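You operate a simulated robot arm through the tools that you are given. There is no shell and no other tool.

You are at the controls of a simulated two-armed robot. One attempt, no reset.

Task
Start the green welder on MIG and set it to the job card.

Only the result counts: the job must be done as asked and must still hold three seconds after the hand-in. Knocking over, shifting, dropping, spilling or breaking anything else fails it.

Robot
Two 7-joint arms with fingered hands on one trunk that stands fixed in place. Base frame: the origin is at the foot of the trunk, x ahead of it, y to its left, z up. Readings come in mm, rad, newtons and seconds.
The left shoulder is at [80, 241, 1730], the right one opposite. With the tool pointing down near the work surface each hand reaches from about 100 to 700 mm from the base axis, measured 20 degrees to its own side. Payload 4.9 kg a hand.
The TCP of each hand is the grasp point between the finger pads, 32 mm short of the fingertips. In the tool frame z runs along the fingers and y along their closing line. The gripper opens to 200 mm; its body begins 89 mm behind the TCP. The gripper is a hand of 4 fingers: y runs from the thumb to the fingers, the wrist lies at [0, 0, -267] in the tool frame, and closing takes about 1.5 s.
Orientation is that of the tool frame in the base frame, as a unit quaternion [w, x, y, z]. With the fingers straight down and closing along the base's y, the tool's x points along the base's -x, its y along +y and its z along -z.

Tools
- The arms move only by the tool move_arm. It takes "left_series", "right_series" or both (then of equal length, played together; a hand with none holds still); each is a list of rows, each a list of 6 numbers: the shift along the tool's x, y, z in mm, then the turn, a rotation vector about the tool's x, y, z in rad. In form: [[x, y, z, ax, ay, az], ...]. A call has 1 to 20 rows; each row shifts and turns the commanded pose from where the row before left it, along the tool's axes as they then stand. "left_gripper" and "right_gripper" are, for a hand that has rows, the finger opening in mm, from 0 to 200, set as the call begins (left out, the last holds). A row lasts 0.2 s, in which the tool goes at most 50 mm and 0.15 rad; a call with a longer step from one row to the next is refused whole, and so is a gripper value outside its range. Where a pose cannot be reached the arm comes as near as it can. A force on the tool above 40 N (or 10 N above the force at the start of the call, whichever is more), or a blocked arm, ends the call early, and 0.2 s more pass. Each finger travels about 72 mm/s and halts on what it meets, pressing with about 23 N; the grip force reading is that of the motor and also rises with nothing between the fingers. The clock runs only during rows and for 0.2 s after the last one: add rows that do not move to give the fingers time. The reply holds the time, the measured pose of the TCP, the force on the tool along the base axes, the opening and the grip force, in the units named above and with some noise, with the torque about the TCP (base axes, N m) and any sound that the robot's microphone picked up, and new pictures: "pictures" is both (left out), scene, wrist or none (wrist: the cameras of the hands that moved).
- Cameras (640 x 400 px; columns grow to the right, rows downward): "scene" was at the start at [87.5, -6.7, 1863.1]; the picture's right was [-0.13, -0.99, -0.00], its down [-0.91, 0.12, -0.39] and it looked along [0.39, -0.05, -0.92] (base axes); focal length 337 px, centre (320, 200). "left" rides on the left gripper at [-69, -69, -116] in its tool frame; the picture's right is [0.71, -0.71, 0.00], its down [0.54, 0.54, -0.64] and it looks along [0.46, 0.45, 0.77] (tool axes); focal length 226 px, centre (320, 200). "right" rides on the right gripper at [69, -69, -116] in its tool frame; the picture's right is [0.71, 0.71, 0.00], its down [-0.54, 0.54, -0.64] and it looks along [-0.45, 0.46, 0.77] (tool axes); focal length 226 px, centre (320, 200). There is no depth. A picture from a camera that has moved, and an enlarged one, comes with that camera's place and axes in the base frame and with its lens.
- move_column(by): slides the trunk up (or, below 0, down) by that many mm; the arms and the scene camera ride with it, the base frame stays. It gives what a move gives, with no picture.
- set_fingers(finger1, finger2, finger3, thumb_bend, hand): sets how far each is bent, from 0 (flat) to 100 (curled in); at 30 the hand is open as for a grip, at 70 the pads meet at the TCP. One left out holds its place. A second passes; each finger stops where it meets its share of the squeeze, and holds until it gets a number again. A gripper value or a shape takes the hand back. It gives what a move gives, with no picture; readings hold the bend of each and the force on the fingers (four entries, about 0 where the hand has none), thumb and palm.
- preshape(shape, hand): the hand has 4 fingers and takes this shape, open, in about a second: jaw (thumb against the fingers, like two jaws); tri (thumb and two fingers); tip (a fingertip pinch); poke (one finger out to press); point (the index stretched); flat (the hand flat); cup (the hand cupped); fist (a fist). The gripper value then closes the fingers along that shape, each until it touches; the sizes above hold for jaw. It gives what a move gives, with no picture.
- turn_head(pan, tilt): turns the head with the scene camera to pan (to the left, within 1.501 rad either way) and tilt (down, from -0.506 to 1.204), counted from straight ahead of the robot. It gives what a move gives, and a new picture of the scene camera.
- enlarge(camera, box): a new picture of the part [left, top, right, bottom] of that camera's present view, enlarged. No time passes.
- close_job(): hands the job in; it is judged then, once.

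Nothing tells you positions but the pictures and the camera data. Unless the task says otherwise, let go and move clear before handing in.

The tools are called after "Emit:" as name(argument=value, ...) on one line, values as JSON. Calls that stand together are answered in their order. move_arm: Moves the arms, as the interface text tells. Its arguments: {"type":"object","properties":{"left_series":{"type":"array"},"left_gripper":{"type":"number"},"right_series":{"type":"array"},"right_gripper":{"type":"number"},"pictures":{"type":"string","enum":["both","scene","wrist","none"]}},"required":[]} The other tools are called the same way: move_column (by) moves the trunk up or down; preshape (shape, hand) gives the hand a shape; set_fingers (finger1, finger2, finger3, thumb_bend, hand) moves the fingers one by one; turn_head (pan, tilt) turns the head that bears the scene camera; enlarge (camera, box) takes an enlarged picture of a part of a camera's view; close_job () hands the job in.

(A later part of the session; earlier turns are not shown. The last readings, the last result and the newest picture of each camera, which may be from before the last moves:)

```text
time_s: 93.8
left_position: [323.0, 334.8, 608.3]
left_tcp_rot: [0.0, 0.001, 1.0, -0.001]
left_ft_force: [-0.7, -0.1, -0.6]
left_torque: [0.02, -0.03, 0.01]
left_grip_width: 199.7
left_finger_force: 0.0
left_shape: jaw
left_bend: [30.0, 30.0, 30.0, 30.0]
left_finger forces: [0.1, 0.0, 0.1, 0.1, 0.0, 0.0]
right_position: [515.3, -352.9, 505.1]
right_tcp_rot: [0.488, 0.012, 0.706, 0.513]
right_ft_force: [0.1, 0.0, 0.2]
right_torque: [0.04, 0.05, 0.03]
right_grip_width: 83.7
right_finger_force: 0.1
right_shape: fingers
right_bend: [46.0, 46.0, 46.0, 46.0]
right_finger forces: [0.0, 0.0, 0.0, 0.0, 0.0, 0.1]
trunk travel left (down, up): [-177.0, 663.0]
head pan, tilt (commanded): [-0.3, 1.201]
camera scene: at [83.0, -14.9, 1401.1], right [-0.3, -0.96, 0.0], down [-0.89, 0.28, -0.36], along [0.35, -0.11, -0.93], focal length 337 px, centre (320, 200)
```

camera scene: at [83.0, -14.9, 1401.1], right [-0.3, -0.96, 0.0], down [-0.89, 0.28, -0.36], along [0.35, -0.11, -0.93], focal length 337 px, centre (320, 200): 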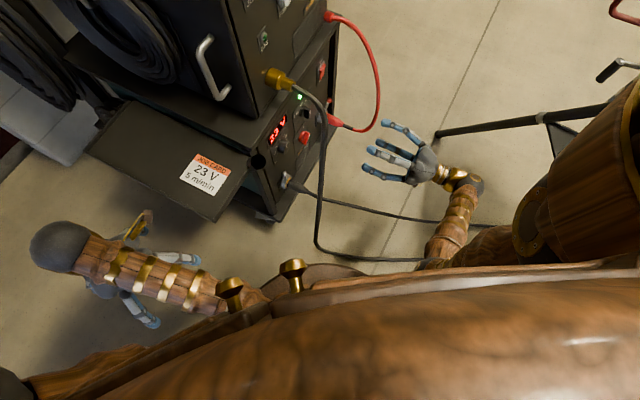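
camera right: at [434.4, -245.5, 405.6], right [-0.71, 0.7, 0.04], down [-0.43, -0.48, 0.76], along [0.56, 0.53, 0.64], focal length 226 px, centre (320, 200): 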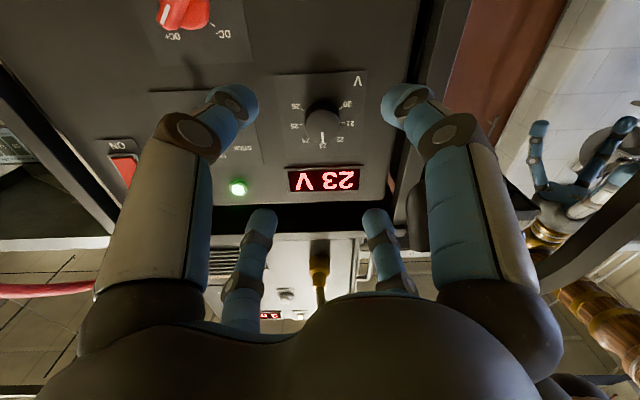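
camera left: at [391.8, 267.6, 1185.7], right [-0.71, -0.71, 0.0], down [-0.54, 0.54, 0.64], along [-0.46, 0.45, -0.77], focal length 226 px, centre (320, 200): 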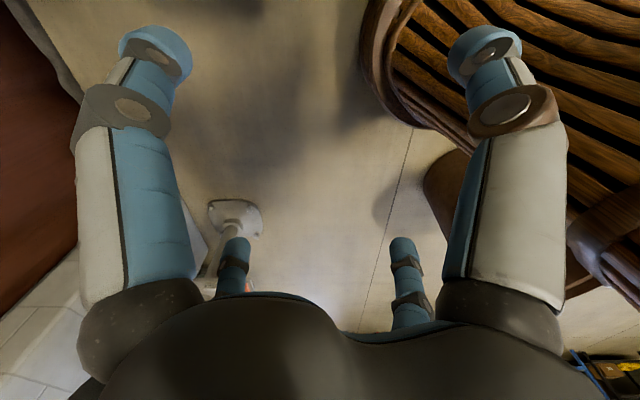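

Clear of the cables. Raising the trunk and aiming the head at the feeder.

Emit:
move_column(by=250)

Emit:
turn_head(pan=-0.25, tilt=1.0)

Emit:
move_arm(right_series=[[-38, 12, 5, 0, 0, 0], [-38, 12, 5, 0, 0, 0], [-40, 12, 10, 0, 0, 0], [-30, 15, 10, 0, 0, 0], [-32, 7, 10, 0, 0, 0], [0, 0, 0, 0, 0, 0]], pictures="both")

```text
time_s: 96.4
left_position: [323.2, 336.1, 859.0]
left_tcp_rot: [0.0, -0.001, 1.0, 0.0]
left_ft_force: [0.0, -0.7, -0.4]
left_torque: [0.01, 0.04, -0.01]
left_grip_width: 199.9
left_finger_force: 0.2
left_shape: jaw
left_bend: [30.0, 30.0, 30.0, 30.0]
left_finger forces: [0.1, 0.0, 0.0, 0.0, 0.0, 0.1]
right_position: [515.8, -353.7, 755.2]
right_tcp_rot: [0.488, 0.012, 0.707, 0.512]
right_ft_force: [0.7, -0.6, 0.5]
right_torque: [-0.02, -0.02, -0.03]
right_grip_width: 83.4
right_finger_force: 0.0
right_shape: fingers
right_bend: [46.0, 46.0, 46.0, 46.0]
right_finger forces: [0.1, 0.0, 0.0, 0.0, 0.0, 0.0]
trunk travel left (down, up): [-427.0, 413.0]
head pan, tilt (commanded): [-0.3, 1.201]
```

```text
time_s: 97.2
left_position: [323.9, 335.2, 858.9]
left_tcp_rot: [0.0, 0.001, 1.0, 0.0]
left_ft_force: [0.1, -0.2, -0.2]
left_torque: [-0.01, 0.01, 0.04]
left_grip_width: 199.9
left_finger_force: 0.0
left_shape: jaw
left_bend: [30.0, 30.0, 30.0, 30.0]
left_finger forces: [0.1, 0.0, 0.1, 0.0, 0.0, 0.0]
right_position: [516.7, -353.3, 755.4]
right_tcp_rot: [0.488, 0.012, 0.707, 0.512]
right_ft_force: [0.8, 0.4, 0.3]
right_torque: [0.01, 0.02, -0.03]
right_grip_width: 83.4
right_finger_force: 0.2
right_shape: fingers
right_bend: [46.0, 46.0, 46.0, 46.0]
right_finger forces: [0.0, 0.2, 0.0, 0.0, 0.0, 0.0]
trunk travel left (down, up): [-427.0, 413.0]
head pan, tilt (commanded): [-0.25, 1.0]
camera scene: at [96.8, -15.8, 1663.7], right [-0.25, -0.97, 0.0], down [-0.82, 0.21, -0.54], along [0.52, -0.13, -0.84], focal length 337 px, centre (320, 200)
```

scene: 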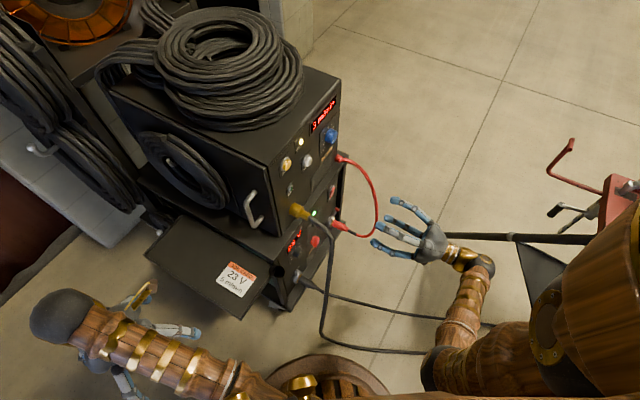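

```text
time_s: 98.6
left_position: [323.3, 336.0, 859.0]
left_tcp_rot: [0.0, 0.0, 1.0, 0.0]
left_ft_force: [-0.5, 0.2, 0.0]
left_torque: [-0.01, -0.02, 0.0]
left_grip_width: 199.9
left_finger_force: 0.0
left_shape: jaw
left_bend: [30.0, 30.0, 30.0, 30.0]
left_finger forces: [0.0, 0.0, 0.1, 0.0, 0.0, 0.0]
right_position: [610.2, -389.7, 918.1]
right_tcp_rot: [0.489, 0.013, 0.706, 0.513]
right_ft_force: [-0.2, 0.3, -1.5]
right_torque: [0.04, -0.01, -0.03]
right_grip_width: 83.4
right_finger_force: 0.1
right_shape: fingers
right_bend: [46.0, 46.0, 46.0, 46.0]
right_finger forces: [0.0, 0.1, 0.1, 0.1, 0.0, 0.1]
trunk travel left (down, up): [-427.0, 413.0]
head pan, tilt (commanded): [-0.25, 1.0]
camera scene: at [96.4, -15.8, 1663.8], right [-0.25, -0.97, 0.0], down [-0.82, 0.21, -0.54], along [0.52, -0.13, -0.84], focal length 337 px, centre (320, 200)
camera right: at [526.6, -469.3, 821.7], right [-0.71, 0.7, 0.04], down [-0.43, -0.48, 0.76], along [0.56, 0.53, 0.64], focal length 226 px, centre (320, 200)
```

scene: 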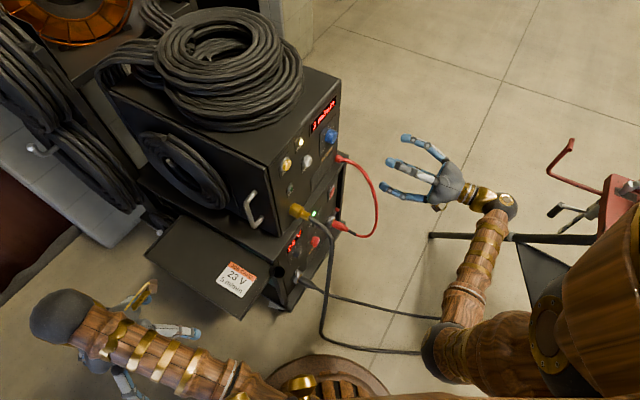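
right: 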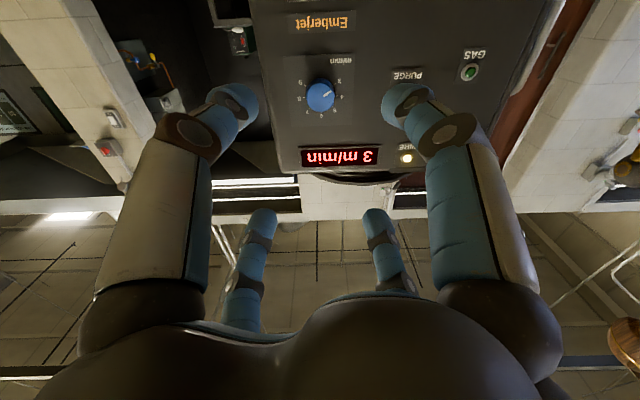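

Now I'll zoom on the blue knob to locate its centre precisely.

Emit:
enlarge(camera="right", box=[270, 40, 390, 180])

```text
2.86 times, centred on (330, 110) of right
camera zoom: at [526.6, -469.3, 821.7], right [-0.71, 0.7, 0.04], down [-0.43, -0.48, 0.76], along [0.56, 0.53, 0.64], focal length 646 px, centre (291, 457)
```

zoom: 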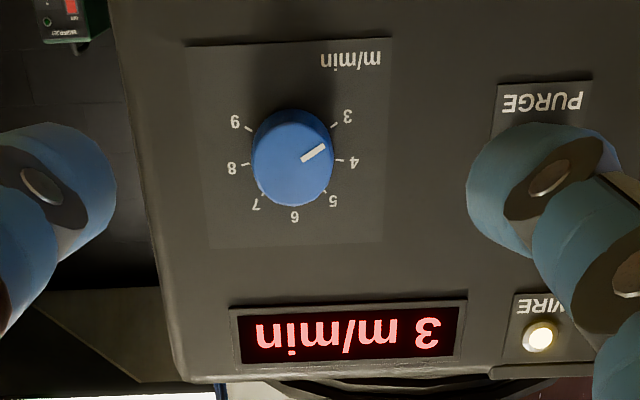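

The blue knob's centre is at L 705 / Z 915, pointer at 3.1; 5 is 75° clockwise. I'll align and advance.

Emit:
move_arm(right_series=[[3.6, -0.6, 0, 0, 0, 0], [0, 0, 45, 0, 0, 0], [0, 0, 45, 0, 0, 0], [0, 0, 45, 0, 0, 0], [0, 0, 38, 0, 0, 0], [0, 0, 0, 0, 0, 0]], pictures="both")

Emit:
enlarge(camera="right", box=[210, 80, 430, 260])

Emit:
enlarge(camera="scene", box=[260, 60, 420, 260])

```text
time_s: 100.0
left_position: [322.0, 335.6, 859.3]
left_tcp_rot: [0.001, -0.001, 1.0, 0.0]
left_ft_force: [-0.2, -0.5, 0.5]
left_torque: [0.03, 0.05, 0.02]
left_grip_width: 199.7
left_finger_force: 0.1
left_shape: jaw
left_bend: [30.0, 30.0, 30.0, 30.0]
left_finger forces: [0.0, 0.1, 0.0, 0.0, 0.0, 0.1]
right_position: [728.2, -262.7, 917.0]
right_tcp_rot: [0.489, 0.013, 0.707, 0.511]
right_ft_force: [0.3, 0.8, 0.6]
right_torque: [0.01, 0.01, 0.04]
right_grip_width: 83.4
right_finger_force: 0.1
right_shape: fingers
right_bend: [46.0, 46.0, 46.0, 46.0]
right_finger forces: [0.1, 0.0, 0.0, 0.0, 0.0, 0.1]
trunk travel left (down, up): [-427.0, 413.0]
head pan, tilt (commanded): [-0.25, 1.0]
camera scene: at [96.3, -16.4, 1663.8], right [-0.25, -0.97, 0.0], down [-0.82, 0.21, -0.54], along [0.52, -0.13, -0.84], focal length 337 px, centre (320, 200)
camera right: at [645.2, -342.7, 818.9], right [-0.71, 0.7, 0.04], down [-0.43, -0.48, 0.76], along [0.56, 0.52, 0.64], focal length 226 px, centre (320, 200)
```

scene: 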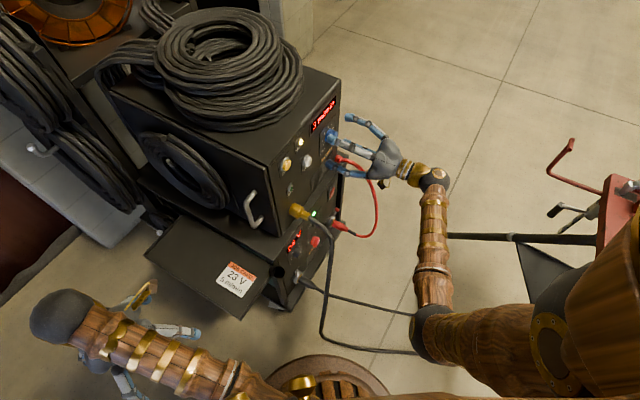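
right: 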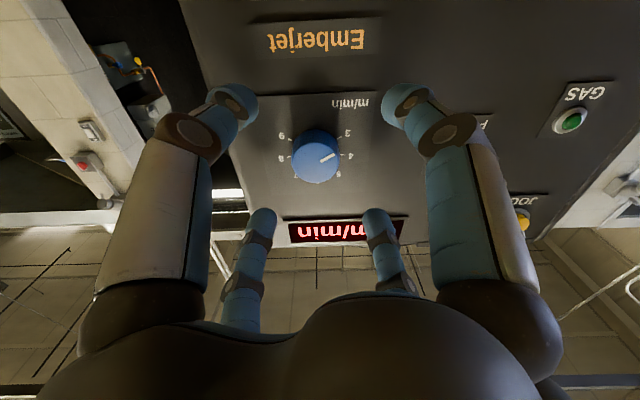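

```text
2.22 times, centred on (320, 170) of right
camera zoom: at [645.2, -342.7, 818.9], right [-0.71, 0.7, 0.04], down [-0.43, -0.48, 0.76], along [0.56, 0.52, 0.64], focal length 502 px, centre (320, 267)
```

zoom: 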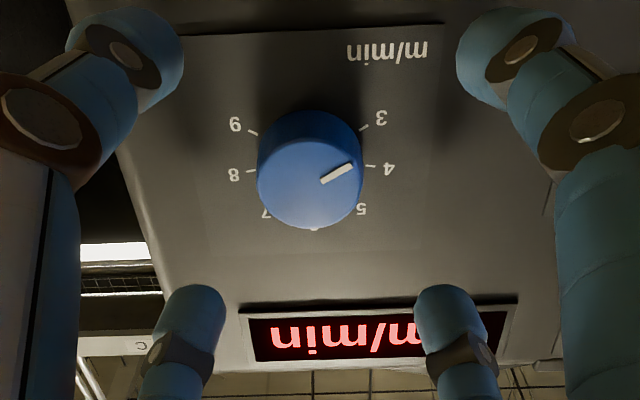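

```text
2.00 times, centred on (340, 160) of scene
camera zoom: at [96.3, -16.4, 1663.8], right [-0.25, -0.97, 0.0], down [-0.82, 0.21, -0.54], along [0.52, -0.13, -0.84], focal length 674 px, centre (280, 280)
```

zoom: 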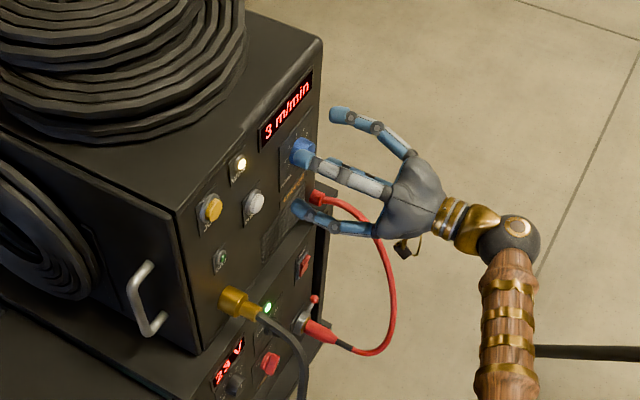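

Slightly off to one side by ~4 mm; I'll correct, advance the last 20 mm and grip.

Emit:
move_arm(right_series=[[-1.8, -4.1, 10, 0, 0, 0], [0, 0, 10, 0, 0, 0], [0, 0, 0, 0, 0, 0]], pictures="none")

Emit:
enlarge(camera="right", box=[210, 80, 430, 260])

Emit:
set_fingers(hand="right", finger1=70, finger2=70, finger3=70, thumb_bend=70)

Emit:
enlarge(camera="right", box=[210, 80, 430, 260])

```text
time_s: 100.8
left_position: [322.8, 335.2, 858.6]
left_tcp_rot: [0.0, 0.001, 1.0, 0.0]
left_ft_force: [-0.2, 0.0, -1.5]
left_torque: [-0.01, 0.04, -0.02]
left_grip_width: 200.0
left_finger_force: 0.0
left_shape: jaw
left_bend: [30.0, 30.0, 30.0, 30.0]
left_finger forces: [0.0, 0.1, 0.1, 0.0, 0.1, 0.0]
right_position: [746.8, -252.3, 914.2]
right_tcp_rot: [0.488, 0.012, 0.707, 0.512]
right_ft_force: [-0.9, 0.8, 0.5]
right_torque: [0.01, 0.01, -0.03]
right_grip_width: 83.5
right_finger_force: 0.1
right_shape: fingers
right_bend: [46.0, 46.0, 46.0, 46.0]
right_finger forces: [0.1, 0.0, 0.0, 0.0, 0.0, 0.0]
trunk travel left (down, up): [-427.0, 413.0]
head pan, tilt (commanded): [-0.25, 1.0]
```

```text
2.22 times, centred on (320, 170) of right
camera zoom: at [662.7, -332.4, 816.6], right [-0.71, 0.7, 0.04], down [-0.43, -0.48, 0.76], along [0.56, 0.53, 0.64], focal length 502 px, centre (320, 267)
```

zoom: 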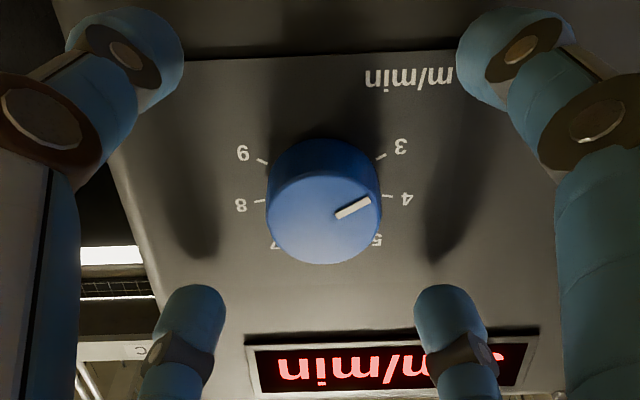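

```text
time_s: 101.8
left_position: [322.9, 335.1, 859.4]
left_tcp_rot: [0.0, 0.0, 1.0, 0.0]
left_ft_force: [-0.4, 0.4, 0.2]
left_torque: [0.0, 0.02, -0.02]
left_grip_width: 199.9
left_finger_force: 0.1
left_shape: jaw
left_bend: [30.0, 30.0, 30.0, 30.0]
left_finger forces: [0.0, 0.0, 0.0, 0.1, 0.0, 0.1]
right_position: [747.2, -251.9, 913.2]
right_tcp_rot: [0.488, 0.013, 0.707, 0.512]
right_ft_force: [2.0, -2.3, -0.9]
right_torque: [-0.02, 0.01, -0.03]
right_grip_width: 20.1
right_finger_force: 15.9
right_shape: fingers
right_bend: [64.0, 62.0, 63.0, 66.0]
right_finger forces: [6.6, 7.6, 6.5, 0.0, 10.9, 0.0]
trunk travel left (down, up): [-427.0, 413.0]
head pan, tilt (commanded): [-0.25, 1.0]
```

```text
2.22 times, centred on (320, 170) of right
camera zoom: at [662.7, -332.9, 816.2], right [-0.71, 0.7, 0.04], down [-0.43, -0.48, 0.76], along [0.56, 0.53, 0.64], focal length 502 px, centre (320, 267)
```

zoom: 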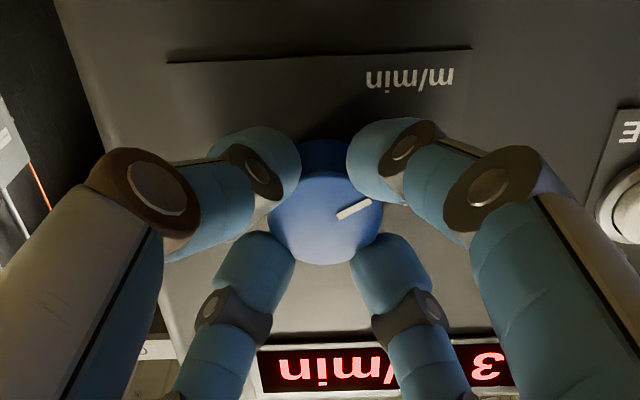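

The four digits hold the blue knob evenly. I'll turn it clockwise about 46°.

Emit:
move_arm(right_series=[[0, 0, 0, 0, 0, 0.135], [0, 0, 0, 0, 0, 0.135], [0, 0, 0, 0, 0, 0.135], [0, 0, 0, 0, 0, 0.135], [0, 0, 0, 0, 0, 0.135], [0, 0, 0, 0, 0, 0.135], [0, 0, 0, 0, 0, 0]], pictures="none")

Emit:
enlarge(camera="scene", box=[260, 60, 420, 260])

Emit:
set_fingers(hand="right", finger1=46, finger2=46, finger3=46, thumb_bend=46)

Emit:
move_arm(right_series=[[0, 0, 0, 0, 0, -0.135], [0, 0, 0, 0, 0, -0.135], [0, 0, 0, 0, 0, -0.135], [0, 0, 0, 0, 0, -0.135], [0, 0, 0, 0, 0, -0.135], [0, 0, 0, 0, 0, -0.135], [0, 0, 0, 0, 0, 0]], pictures="none")

Emit:
enlarge(camera="right", box=[250, 100, 390, 230])

```text
time_s: 103.4
left_position: [324.3, 335.8, 858.3]
left_tcp_rot: [0.0, 0.001, 1.0, -0.001]
left_ft_force: [-0.8, -0.8, -0.1]
left_torque: [0.01, 0.0, 0.02]
left_grip_width: 200.0
left_finger_force: 0.1
left_shape: jaw
left_bend: [30.0, 30.0, 30.0, 30.0]
left_finger forces: [0.0, 0.0, 0.1, 0.0, 0.0, 0.1]
right_position: [744.6, -252.4, 912.7]
right_tcp_rot: [0.247, 0.289, 0.645, 0.663]
right_ft_force: [-7.7, 5.0, -4.3]
right_torque: [-0.09, 0.02, 0.32]
right_grip_width: 20.0
right_finger_force: 16.7
right_shape: fingers
right_bend: [64.0, 62.0, 64.0, 66.0]
right_finger forces: [9.6, 6.5, 5.1, 0.0, 11.6, 0.0]
trunk travel left (down, up): [-427.0, 413.0]
head pan, tilt (commanded): [-0.25, 1.0]
```

```text
2.00 times, centred on (340, 160) of scene
camera zoom: at [96.4, -15.1, 1663.7], right [-0.25, -0.97, 0.0], down [-0.82, 0.21, -0.54], along [0.52, -0.13, -0.84], focal length 674 px, centre (280, 280)
```

zoom: 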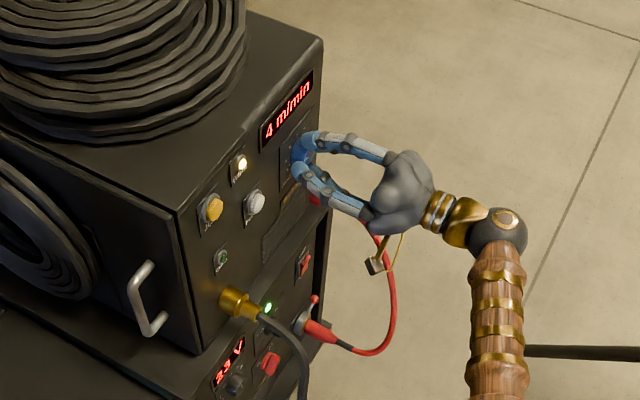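

```text
time_s: 104.4
left_position: [323.3, 335.2, 857.5]
left_tcp_rot: [0.0, 0.0, 1.0, 0.001]
left_ft_force: [0.3, -0.3, 1.1]
left_torque: [-0.01, -0.01, 0.01]
left_grip_width: 199.8
left_finger_force: 0.1
left_shape: jaw
left_bend: [30.0, 30.0, 30.0, 30.0]
left_finger forces: [0.1, 0.0, 0.0, 0.0, 0.0, 0.0]
right_position: [745.4, -253.9, 914.4]
right_tcp_rot: [0.247, 0.29, 0.644, 0.663]
right_ft_force: [0.4, -0.1, -1.4]
right_torque: [0.0, 0.03, 0.0]
right_grip_width: 83.2
right_finger_force: 0.1
right_shape: fingers
right_bend: [46.0, 46.0, 46.0, 46.0]
right_finger forces: [0.1, 0.1, 0.1, 0.0, 0.0, 0.0]
trunk travel left (down, up): [-427.0, 413.0]
head pan, tilt (commanded): [-0.25, 1.0]
```

```text
time_s: 106.0
left_position: [323.1, 335.3, 860.1]
left_tcp_rot: [-0.001, 0.001, 1.0, 0.0]
left_ft_force: [-0.8, -0.2, -0.4]
left_torque: [-0.02, 0.02, 0.01]
left_grip_width: 199.9
left_finger_force: 0.0
left_shape: jaw
left_bend: [30.0, 30.0, 30.0, 30.0]
left_finger forces: [0.0, 0.0, 0.0, 0.1, 0.0, 0.0]
right_position: [746.5, -253.4, 913.9]
right_tcp_rot: [0.488, 0.012, 0.707, 0.511]
right_ft_force: [0.3, -0.2, -0.3]
right_torque: [0.01, 0.0, -0.01]
right_grip_width: 83.2
right_finger_force: 0.1
right_shape: fingers
right_bend: [46.0, 46.0, 46.0, 46.0]
right_finger forces: [0.0, 0.0, 0.0, 0.1, 0.1, 0.0]
trunk travel left (down, up): [-427.0, 413.0]
head pan, tilt (commanded): [-0.25, 1.0]
```

```text
3.08 times, centred on (320, 165) of right
camera zoom: at [662.9, -333.0, 816.4], right [-0.71, 0.7, 0.04], down [-0.43, -0.48, 0.76], along [0.56, 0.53, 0.64], focal length 696 px, centre (320, 308)
```

zoom: 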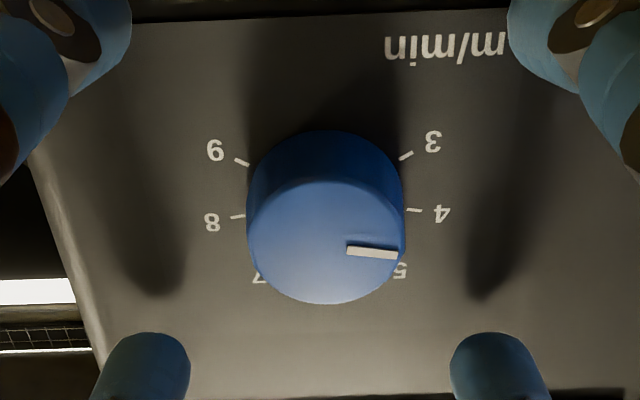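

The pointer is at 4.0 now; one more unit is 40°. Same stroke as the last volts turn (about 49°).

Emit:
set_fingers(hand="right", finger1=70, finger2=70, finger3=70, thumb_bend=70)

Emit:
move_arm(right_series=[[0, 0, 0, 0, 0, 0.142], [0, 0, 0, 0, 0, 0.142], [0, 0, 0, 0, 0, 0.142], [0, 0, 0, 0, 0, 0.142], [0, 0, 0, 0, 0, 0.142], [0, 0, 0, 0, 0, 0.142], [0, 0, 0, 0, 0, 0]], pictures="none")

Emit:
enlarge(camera="scene", box=[260, 60, 420, 260])

Emit:
enlarge(camera="right", box=[250, 80, 390, 220])

```text
time_s: 107.0
left_position: [324.3, 335.7, 859.6]
left_tcp_rot: [0.0, 0.001, 1.0, 0.0]
left_ft_force: [0.8, 0.3, 0.2]
left_torque: [-0.03, -0.02, -0.01]
left_grip_width: 199.9
left_finger_force: 0.0
left_shape: jaw
left_bend: [30.0, 30.0, 30.0, 30.0]
left_finger forces: [0.0, 0.0, 0.0, 0.1, 0.0, 0.0]
right_position: [745.1, -254.3, 913.9]
right_tcp_rot: [0.488, 0.013, 0.707, 0.513]
right_ft_force: [0.9, -1.5, -2.5]
right_torque: [0.0, -0.03, -0.04]
right_grip_width: 19.5
right_finger_force: 16.0
right_shape: fingers
right_bend: [64.0, 62.0, 63.0, 66.0]
right_finger forces: [6.5, 7.9, 6.5, 0.1, 10.8, 0.0]
trunk travel left (down, up): [-427.0, 413.0]
head pan, tilt (commanded): [-0.25, 1.0]
```

```text
time_s: 108.6
left_position: [322.8, 336.7, 858.8]
left_tcp_rot: [0.0, 0.0, 1.0, 0.0]
left_ft_force: [-0.3, -0.3, -0.6]
left_torque: [-0.04, -0.01, 0.01]
left_grip_width: 200.1
left_finger_force: 0.0
left_shape: jaw
left_bend: [30.0, 30.0, 30.0, 30.0]
left_finger forces: [0.0, 0.1, 0.0, 0.1, 0.0, 0.1]
right_position: [745.3, -252.0, 915.1]
right_tcp_rot: [0.232, 0.304, 0.638, 0.668]
right_ft_force: [-12.0, 0.8, -5.0]
right_torque: [-0.06, 0.02, 0.33]
right_grip_width: 20.0
right_finger_force: 18.0
right_shape: fingers
right_bend: [64.0, 62.0, 64.0, 66.0]
right_finger forces: [9.8, 7.1, 5.3, 0.1, 12.3, 0.1]
trunk travel left (down, up): [-427.0, 413.0]
head pan, tilt (commanded): [-0.25, 1.0]
```

```text
2.00 times, centred on (340, 160) of scene
camera zoom: at [95.9, -15.7, 1663.8], right [-0.25, -0.97, 0.0], down [-0.82, 0.21, -0.54], along [0.52, -0.13, -0.84], focal length 674 px, centre (280, 280)
```

zoom: 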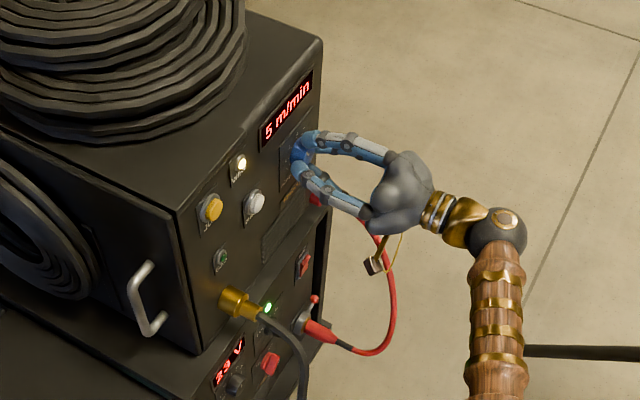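

```text
2.86 times, centred on (320, 150) of right
camera zoom: at [610.8, -281.7, 852.5], right [-0.45, 0.44, 0.78], down [-0.03, -0.88, 0.48], along [0.89, 0.19, 0.4], focal length 646 px, centre (320, 343)
```

zoom: 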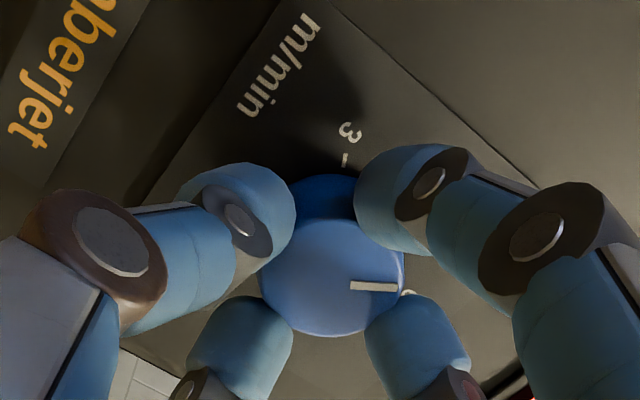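

The feeder now shows 5 m/min. I'll release, back straight out, wind the wrist back and check both pointers.

Emit:
set_fingers(hand="right", finger1=46, finger2=46, finger3=46, thumb_bend=46)

Emit:
move_arm(right_series=[[0, 0, -10, 0, 0, 0], [0, 0, -15, 0, 0, 0], [0, 0, -25, 0, 0, -0.142], [0, 0, -30, 0, 0, -0.142], [0, 0, -30, 0, 0, -0.142], [0, 0, -30, 0, 0, -0.142], [0, 0, -30, 0, 0, -0.142], [0, 0, -20, 0, 0, -0.142], [0, 0, 0, 0, 0, 0]], pictures="both")

Emit:
enlarge(camera="right", box=[270, 40, 390, 180])

Emit:
enlarge(camera="scene", box=[260, 80, 380, 280])

```text
time_s: 109.6
left_position: [323.1, 336.2, 858.3]
left_tcp_rot: [0.0, 0.0, 1.0, 0.0]
left_ft_force: [0.0, 0.2, 0.0]
left_torque: [0.01, 0.02, 0.01]
left_grip_width: 199.9
left_finger_force: 0.1
left_shape: jaw
left_bend: [30.0, 30.0, 30.0, 30.0]
left_finger forces: [0.0, 0.0, 0.1, 0.0, 0.1, 0.0]
right_position: [746.5, -252.9, 913.7]
right_tcp_rot: [0.233, 0.304, 0.638, 0.668]
right_ft_force: [-0.3, -0.2, 0.2]
right_torque: [0.04, 0.02, 0.02]
right_grip_width: 83.4
right_finger_force: 0.0
right_shape: fingers
right_bend: [46.0, 46.0, 46.0, 46.0]
right_finger forces: [0.0, 0.0, 0.0, 0.0, 0.0, 0.0]
trunk travel left (down, up): [-427.0, 413.0]
head pan, tilt (commanded): [-0.25, 1.0]
```

```text
time_s: 111.6
left_position: [323.5, 336.0, 858.9]
left_tcp_rot: [0.001, 0.0, 1.0, 0.0]
left_ft_force: [-0.6, -0.6, 0.2]
left_torque: [0.01, 0.01, -0.01]
left_grip_width: 199.8
left_finger_force: 0.1
left_shape: jaw
left_bend: [30.0, 30.0, 30.0, 30.0]
left_finger forces: [0.0, 0.0, 0.0, 0.0, 0.0, 0.0]
right_position: [612.1, -389.6, 913.9]
right_tcp_rot: [0.489, 0.012, 0.706, 0.512]
right_ft_force: [-0.3, -0.8, -0.1]
right_torque: [0.01, -0.01, -0.01]
right_grip_width: 83.4
right_finger_force: 0.1
right_shape: fingers
right_bend: [46.0, 46.0, 46.0, 46.0]
right_finger forces: [0.0, 0.1, 0.0, 0.0, 0.0, 0.0]
trunk travel left (down, up): [-427.0, 413.0]
head pan, tilt (commanded): [-0.25, 1.0]
camera scene: at [97.1, -15.6, 1663.7], right [-0.25, -0.97, 0.0], down [-0.82, 0.21, -0.54], along [0.52, -0.13, -0.84], focal length 337 px, centre (320, 200)
camera right: at [527.9, -468.2, 816.3], right [-0.71, 0.7, 0.04], down [-0.43, -0.48, 0.76], along [0.56, 0.53, 0.64], focal length 226 px, centre (320, 200)
```

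scene: 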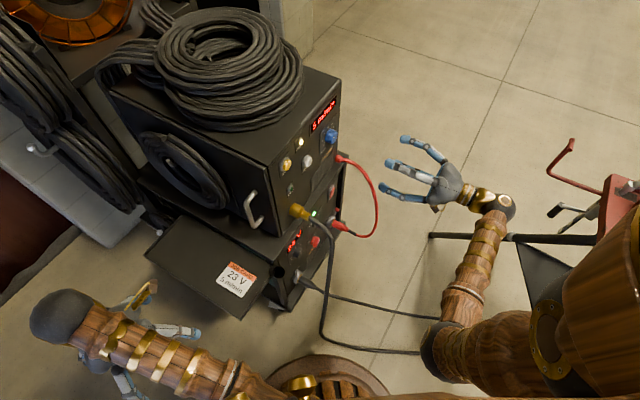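
right: 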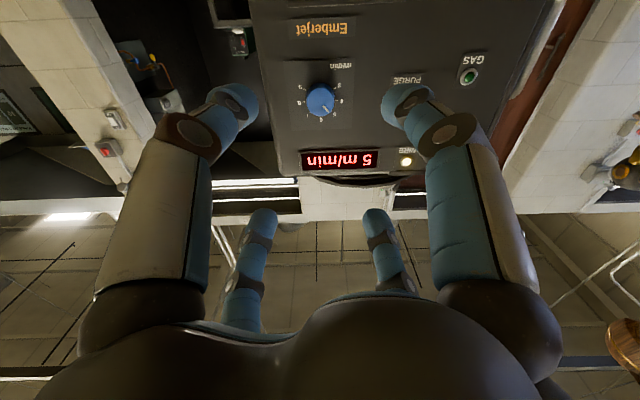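

```text
2.86 times, centred on (330, 110) of right
camera zoom: at [527.9, -468.2, 816.3], right [-0.71, 0.7, 0.04], down [-0.43, -0.48, 0.76], along [0.56, 0.53, 0.64], focal length 646 px, centre (291, 457)
```

zoom: 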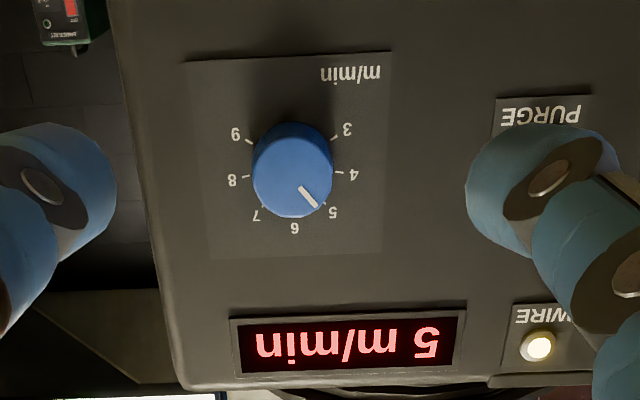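

```text
2.00 times, centred on (320, 180) of scene
camera zoom: at [97.1, -15.6, 1663.7], right [-0.25, -0.97, 0.0], down [-0.82, 0.21, -0.54], along [0.52, -0.13, -0.84], focal length 674 px, centre (320, 240)
```

zoom: 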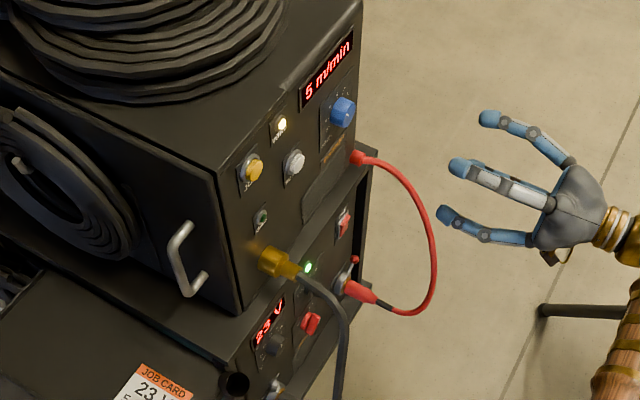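

Both displays read 23 V and 5 m/min and the pointers sit on the marks. Something greenish with a label shows in the background of the wrist view, so I'll check that I've been working on the right ("green") machine.

Emit:
enlarge(camera="right", box=[200, 0, 270, 60])

Emit:
enlarge(camera="right", box=[0, 0, 200, 180])

Emit:
turn_head(pan=-0.6, tilt=0.3)

Emit:
turn_head(pan=0.2, tilt=0.3)

```text
6.67 times, centred on (235, 30) of right
camera zoom: at [527.9, -468.2, 816.3], right [-0.71, 0.7, 0.04], down [-0.43, -0.48, 0.76], along [0.56, 0.53, 0.64], focal length 1507 px, centre (887, 1333)
```

zoom: 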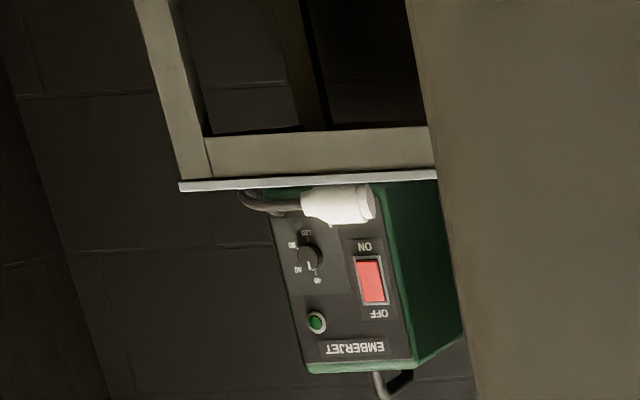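

```text
2.22 times, centred on (100, 90) of right
camera zoom: at [527.9, -468.2, 816.3], right [-0.71, 0.7, 0.04], down [-0.43, -0.48, 0.76], along [0.56, 0.53, 0.64], focal length 502 px, centre (809, 444)
```

zoom: 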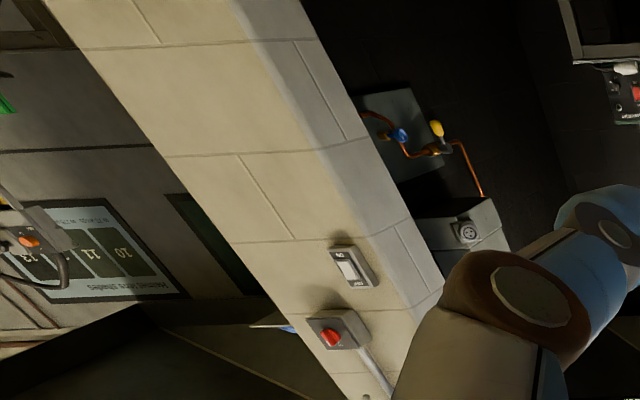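

```text
time_s: 112.6
left_position: [323.4, 335.8, 859.0]
left_tcp_rot: [0.0, 0.0, 1.0, 0.0]
left_ft_force: [0.0, -0.8, 0.2]
left_torque: [0.01, -0.03, -0.02]
left_grip_width: 199.8
left_finger_force: 0.0
left_shape: jaw
left_bend: [30.0, 30.0, 30.0, 30.0]
left_finger forces: [0.0, 0.0, 0.0, 0.1, 0.0, 0.1]
right_position: [611.4, -387.8, 912.9]
right_tcp_rot: [0.488, 0.012, 0.707, 0.512]
right_ft_force: [-0.5, 0.6, 0.0]
right_torque: [-0.01, -0.01, -0.03]
right_grip_width: 83.6
right_finger_force: 0.1
right_shape: fingers
right_bend: [46.0, 46.0, 46.0, 46.0]
right_finger forces: [0.1, 0.0, 0.0, 0.1, 0.0, 0.1]
trunk travel left (down, up): [-427.0, 413.0]
head pan, tilt (commanded): [-0.6, 0.3]
camera scene: at [106.6, -51.3, 1723.2], right [-0.56, -0.83, 0.0], down [-0.24, 0.17, -0.95], along [0.79, -0.54, -0.3], focal length 337 px, centre (320, 200)
```

scene: 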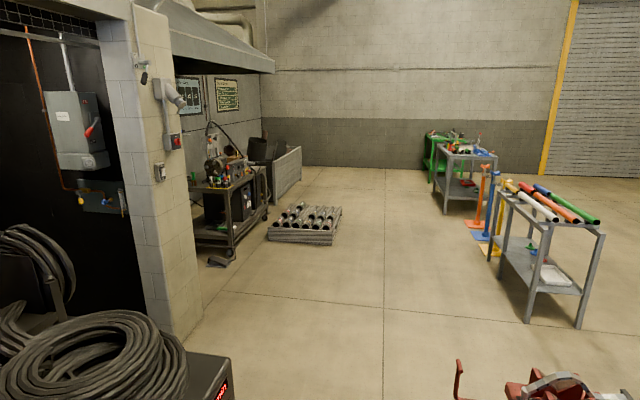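

```text
time_s: 113.8
left_position: [321.7, 335.0, 859.2]
left_tcp_rot: [-0.001, 0.0, 1.0, 0.0]
left_ft_force: [-0.4, 0.0, -0.7]
left_torque: [-0.03, 0.01, 0.01]
left_grip_width: 200.2
left_finger_force: 0.0
left_shape: jaw
left_bend: [30.0, 30.0, 30.0, 30.0]
left_finger forces: [0.0, 0.1, 0.0, 0.0, 0.0, 0.1]
right_position: [611.5, -387.5, 913.6]
right_tcp_rot: [0.488, 0.013, 0.707, 0.512]
right_ft_force: [-0.9, 0.4, 0.8]
right_torque: [-0.01, -0.01, -0.02]
right_grip_width: 83.5
right_finger_force: 0.2
right_shape: fingers
right_bend: [46.0, 46.0, 46.0, 46.0]
right_finger forces: [0.0, 0.1, 0.0, 0.0, 0.0, 0.1]
trunk travel left (down, up): [-427.0, 413.0]
head pan, tilt (commanded): [0.201, 0.3]
camera scene: at [121.0, 19.9, 1723.2], right [0.2, -0.98, 0.0], down [-0.29, -0.06, -0.96], along [0.94, 0.19, -0.3], focal length 337 px, centre (320, 200)
```

scene: 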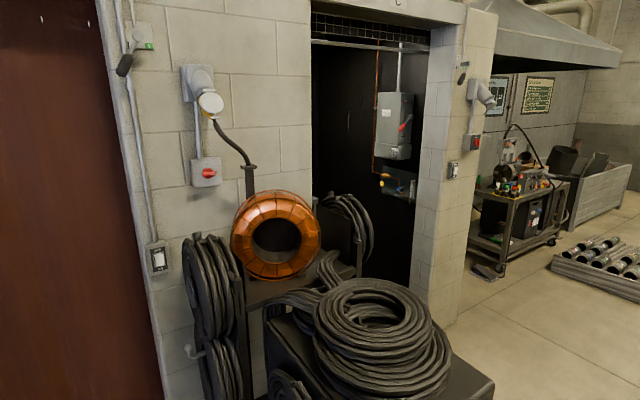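

The green box in the back is a small cutter without any MIG setting and out of reach. I'll confirm the colour of the power source I set and do a last check of all its controls.

Emit:
turn_head(pan=-0.15, tilt=0.95)

Emit:
enlarge(camera="scene", box=[200, 160, 360, 320])

Emit:
turn_head(pan=1.3, tilt=0.6)

```text
time_s: 114.8
left_position: [323.7, 336.3, 859.8]
left_tcp_rot: [0.0, 0.0, 1.0, 0.0]
left_ft_force: [0.6, -0.3, -0.1]
left_torque: [0.0, -0.03, -0.01]
left_grip_width: 199.7
left_finger_force: 0.0
left_shape: jaw
left_bend: [30.0, 30.0, 30.0, 30.0]
left_finger forces: [0.0, 0.0, 0.0, 0.0, 0.0, 0.1]
right_position: [611.0, -387.5, 912.9]
right_tcp_rot: [0.488, 0.013, 0.706, 0.512]
right_ft_force: [-0.6, 0.6, 0.5]
right_torque: [0.0, 0.01, 0.0]
right_grip_width: 83.5
right_finger_force: 0.0
right_shape: fingers
right_bend: [46.0, 46.0, 46.0, 46.0]
right_finger forces: [0.0, 0.0, 0.0, 0.0, 0.0, 0.1]
trunk travel left (down, up): [-427.0, 413.0]
head pan, tilt (commanded): [-0.15, 0.949]
camera scene: at [101.4, -9.4, 1667.4], right [-0.15, -0.99, 0.0], down [-0.8, 0.12, -0.58], along [0.58, -0.09, -0.81], focal length 337 px, centre (320, 200)
```

scene: 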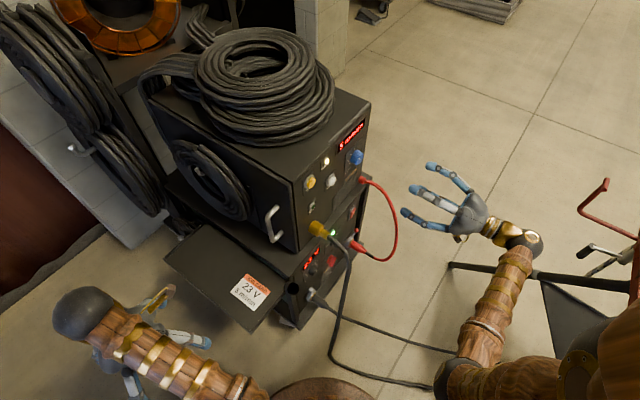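

```text
2.50 times, centred on (280, 240) of scene
camera zoom: at [101.4, -9.4, 1667.4], right [-0.15, -0.99, 0.0], down [-0.8, 0.12, -0.58], along [0.58, -0.09, -0.81], focal length 843 px, centre (420, 100)
```

zoom: 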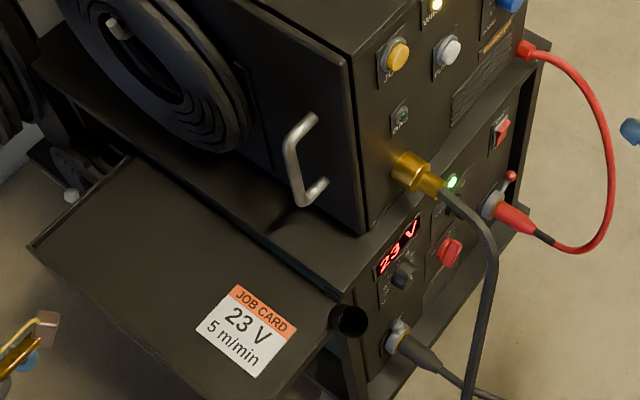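

```text
time_s: 116.4
left_position: [322.8, 335.4, 858.5]
left_tcp_rot: [-0.001, 0.0, 1.0, 0.0]
left_ft_force: [0.6, 0.3, 1.1]
left_torque: [0.03, -0.02, -0.02]
left_grip_width: 200.1
left_finger_force: 0.1
left_shape: jaw
left_bend: [30.0, 30.0, 30.0, 30.0]
left_finger forces: [0.0, 0.1, 0.0, 0.0, 0.0, 0.0]
right_position: [612.2, -387.9, 913.4]
right_tcp_rot: [0.488, 0.012, 0.707, 0.512]
right_ft_force: [0.4, 0.2, -0.3]
right_torque: [-0.03, 0.01, -0.04]
right_grip_width: 83.2
right_finger_force: 0.1
right_shape: fingers
right_bend: [46.0, 46.0, 46.0, 46.0]
right_finger forces: [0.1, 0.1, 0.1, 0.1, 0.0, 0.0]
trunk travel left (down, up): [-427.0, 413.0]
head pan, tilt (commanded): [1.3, 0.6]
camera scene: at [53.1, 86.5, 1695.7], right [0.96, -0.27, 0.0], down [-0.15, -0.54, -0.82], along [0.22, 0.8, -0.57], focal length 337 px, centre (320, 200)
```

scene: 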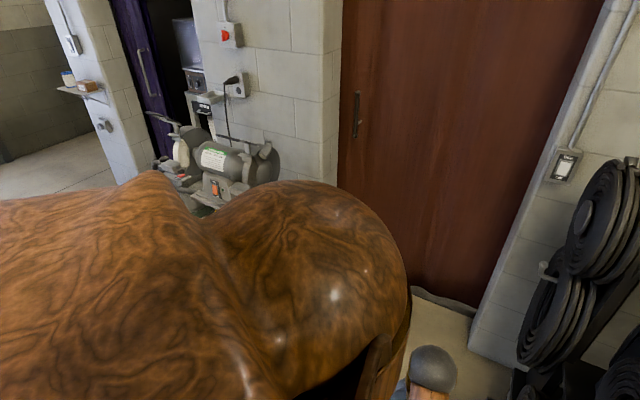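

No other welder nearby; this is the MIG machine with the job card. I'll take one last close look at the selector, rocker and displays from the head camera.

Emit:
turn_head(pan=-0.25, tilt=0.95)

Emit:
enlarge(camera="scene", box=[270, 190, 360, 290])

Emit:
enlarge(camera="scene", box=[290, 100, 370, 200])

```text
time_s: 118.0
left_position: [324.3, 336.0, 859.4]
left_tcp_rot: [0.0, 0.0, 1.0, 0.0]
left_ft_force: [-0.2, -0.3, 0.0]
left_torque: [0.02, -0.01, 0.01]
left_grip_width: 199.7
left_finger_force: 0.1
left_shape: jaw
left_bend: [30.0, 30.0, 30.0, 30.0]
left_finger forces: [0.0, 0.0, 0.1, 0.1, 0.0, 0.0]
right_position: [610.7, -387.6, 913.8]
right_tcp_rot: [0.488, 0.013, 0.706, 0.512]
right_ft_force: [0.1, -0.3, -0.3]
right_torque: [0.0, 0.01, 0.01]
right_grip_width: 83.4
right_finger_force: 0.1
right_shape: fingers
right_bend: [46.0, 46.0, 46.0, 46.0]
right_finger forces: [0.0, 0.1, 0.0, 0.0, 0.0, 0.0]
trunk travel left (down, up): [-427.0, 413.0]
head pan, tilt (commanded): [-0.25, 0.949]
camera scene: at [99.9, -16.5, 1667.4], right [-0.25, -0.97, 0.0], down [-0.79, 0.2, -0.58], along [0.56, -0.14, -0.81], focal length 337 px, centre (320, 200)
```

scene: 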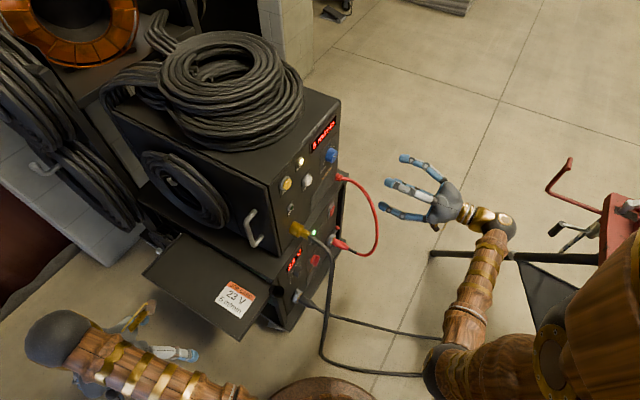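

```text
4.00 times, centred on (315, 240) of scene
camera zoom: at [99.9, -16.5, 1667.4], right [-0.25, -0.97, 0.0], down [-0.79, 0.2, -0.58], along [0.56, -0.14, -0.81], focal length 1348 px, centre (340, 40)
```

zoom: 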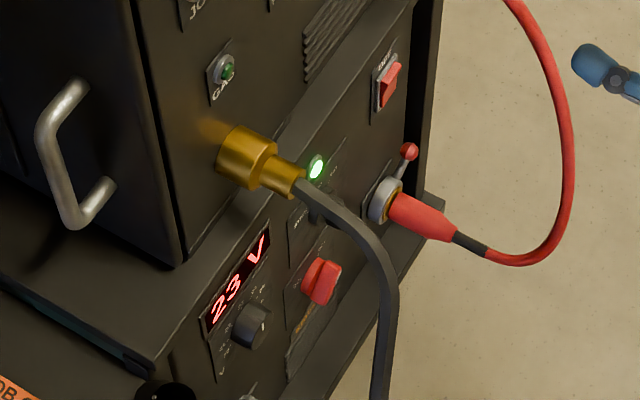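

```text
4.00 times, centred on (330, 150) of scene
camera zoom: at [99.9, -16.5, 1667.4], right [-0.25, -0.97, 0.0], down [-0.79, 0.2, -0.58], along [0.56, -0.14, -0.81], focal length 1348 px, centre (280, 400)
```

zoom: 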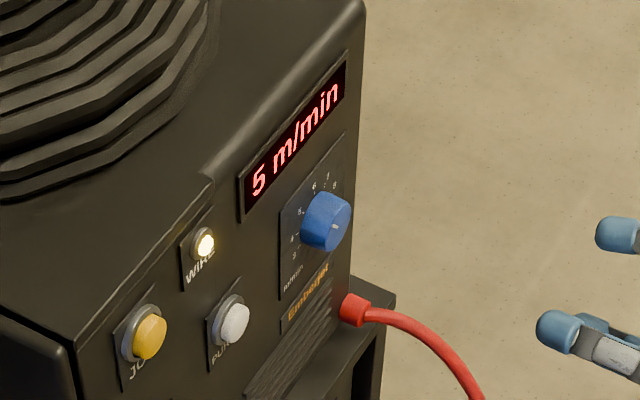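

Volts, feed, lamp and rocker look right; the selector is hidden behind the torch cable from here. I'll lower the hand clear of everything to double-check the selector with the wrist camera.

Emit:
move_arm(right_series=[[0, 0, -30, 0, 0, 0], [0, 0, -30, 0, 0, 0], [25, 23, 0, 0, 0, 0], [25, 23, 0, 0, 0, 0], [0, 0, 0, 0, 0, 0]], pictures="none")

Emit:
move_column(by=-250)

Emit:
enlarge(camera="right", box=[220, 0, 420, 200])

```text
time_s: 119.2
left_position: [323.5, 335.2, 859.8]
left_tcp_rot: [0.0, 0.0, 1.0, 0.0]
left_ft_force: [-0.2, -0.1, -0.3]
left_torque: [-0.01, 0.0, 0.0]
left_grip_width: 200.0
left_finger_force: 0.1
left_shape: jaw
left_bend: [30.0, 30.0, 30.0, 30.0]
left_finger forces: [0.1, 0.1, 0.1, 0.0, 0.0, 0.0]
right_position: [522.8, -384.0, 915.1]
right_tcp_rot: [0.489, 0.013, 0.706, 0.512]
right_ft_force: [-0.1, 0.2, -0.8]
right_torque: [0.04, 0.01, 0.04]
right_grip_width: 83.4
right_finger_force: 0.1
right_shape: fingers
right_bend: [46.0, 46.0, 46.0, 46.0]
right_finger forces: [0.1, 0.1, 0.0, 0.1, 0.0, 0.0]
trunk travel left (down, up): [-427.0, 413.0]
head pan, tilt (commanded): [-0.25, 0.949]
```

```text
time_s: 121.8
left_position: [323.2, 335.8, 607.8]
left_tcp_rot: [0.0, 0.0, 1.0, 0.0]
left_ft_force: [0.3, -0.7, 0.5]
left_torque: [-0.04, 0.02, -0.01]
left_grip_width: 199.7
left_finger_force: 0.1
left_shape: jaw
left_bend: [30.0, 30.0, 30.0, 30.0]
left_finger forces: [0.1, 0.0, 0.0, 0.0, 0.1, 0.1]
right_position: [521.4, -384.0, 665.2]
right_tcp_rot: [0.487, 0.013, 0.707, 0.513]
right_ft_force: [0.5, -0.8, 0.9]
right_torque: [0.01, 0.0, -0.01]
right_grip_width: 83.1
right_finger_force: 0.2
right_shape: fingers
right_bend: [46.0, 46.0, 46.0, 46.0]
right_finger forces: [0.1, 0.0, 0.0, 0.0, 0.1, 0.0]
trunk travel left (down, up): [-177.0, 663.0]
head pan, tilt (commanded): [-0.25, 0.949]
```

```text
2.00 times, centred on (320, 100) of right
camera zoom: at [438.8, -463.5, 568.6], right [-0.71, 0.7, 0.04], down [-0.43, -0.48, 0.76], along [0.56, 0.53, 0.64], focal length 452 px, centre (320, 400)
```

zoom: 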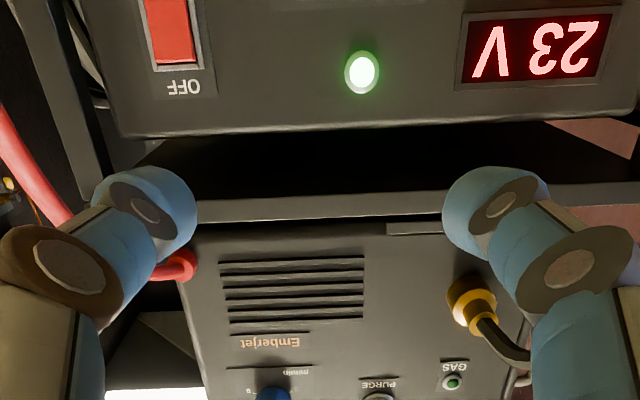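

Another 100 mm lower will bring the selector into view.

Emit:
move_arm(right_series=[[24, -26, 0, 0, 0, 0], [24, -26, 0, 0, 0, 0], [24, -26, 0, 0, 0, 0], [0, 0, 0, 0, 0, 0]], pictures="wrist")

Emit:
enlarge(camera="right", box=[250, 20, 400, 140])

```text
time_s: 122.8
left_position: [322.2, 337.1, 608.7]
left_tcp_rot: [0.0, 0.001, 1.0, 0.0]
left_ft_force: [0.2, 0.5, -0.2]
left_torque: [-0.02, 0.01, 0.0]
left_grip_width: 199.7
left_finger_force: 0.1
left_shape: jaw
left_bend: [30.0, 30.0, 30.0, 30.0]
left_finger forces: [0.0, 0.0, 0.1, 0.0, 0.0, 0.0]
right_position: [521.8, -383.2, 556.9]
right_tcp_rot: [0.488, 0.012, 0.707, 0.512]
right_ft_force: [0.0, -0.2, 0.5]
right_torque: [-0.01, 0.03, 0.0]
right_grip_width: 83.6
right_finger_force: 0.0
right_shape: fingers
right_bend: [46.0, 46.0, 46.0, 46.0]
right_finger forces: [0.1, 0.1, 0.1, 0.0, 0.1, 0.0]
trunk travel left (down, up): [-177.0, 663.0]
head pan, tilt (commanded): [-0.25, 0.949]
camera right: at [438.7, -464.4, 460.5], right [-0.71, 0.7, 0.04], down [-0.43, -0.48, 0.76], along [0.56, 0.53, 0.64], focal length 226 px, centre (320, 200)
```

right: 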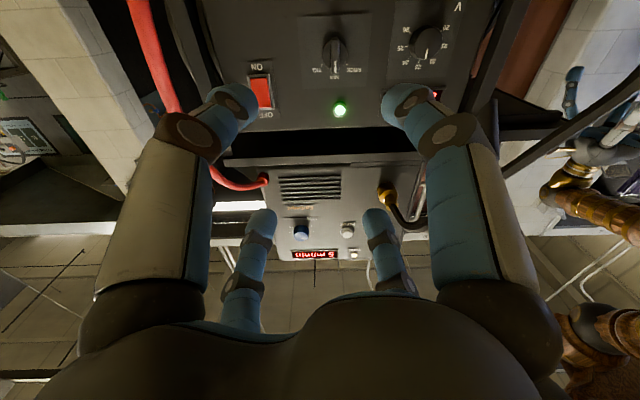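

```text
3.33 times, centred on (325, 80) of right
camera zoom: at [438.7, -464.4, 460.5], right [-0.71, 0.7, 0.04], down [-0.43, -0.48, 0.76], along [0.56, 0.53, 0.64], focal length 754 px, centre (303, 600)
```

zoom: 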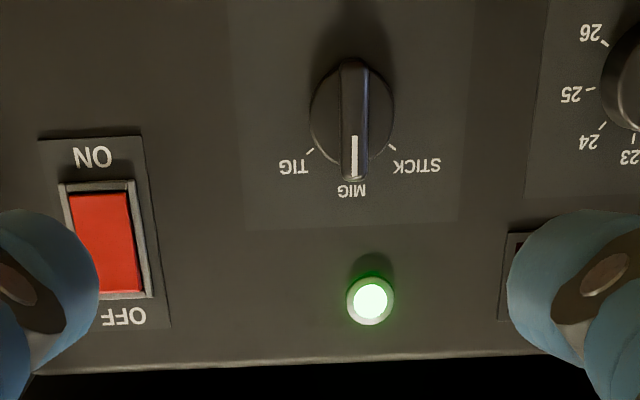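

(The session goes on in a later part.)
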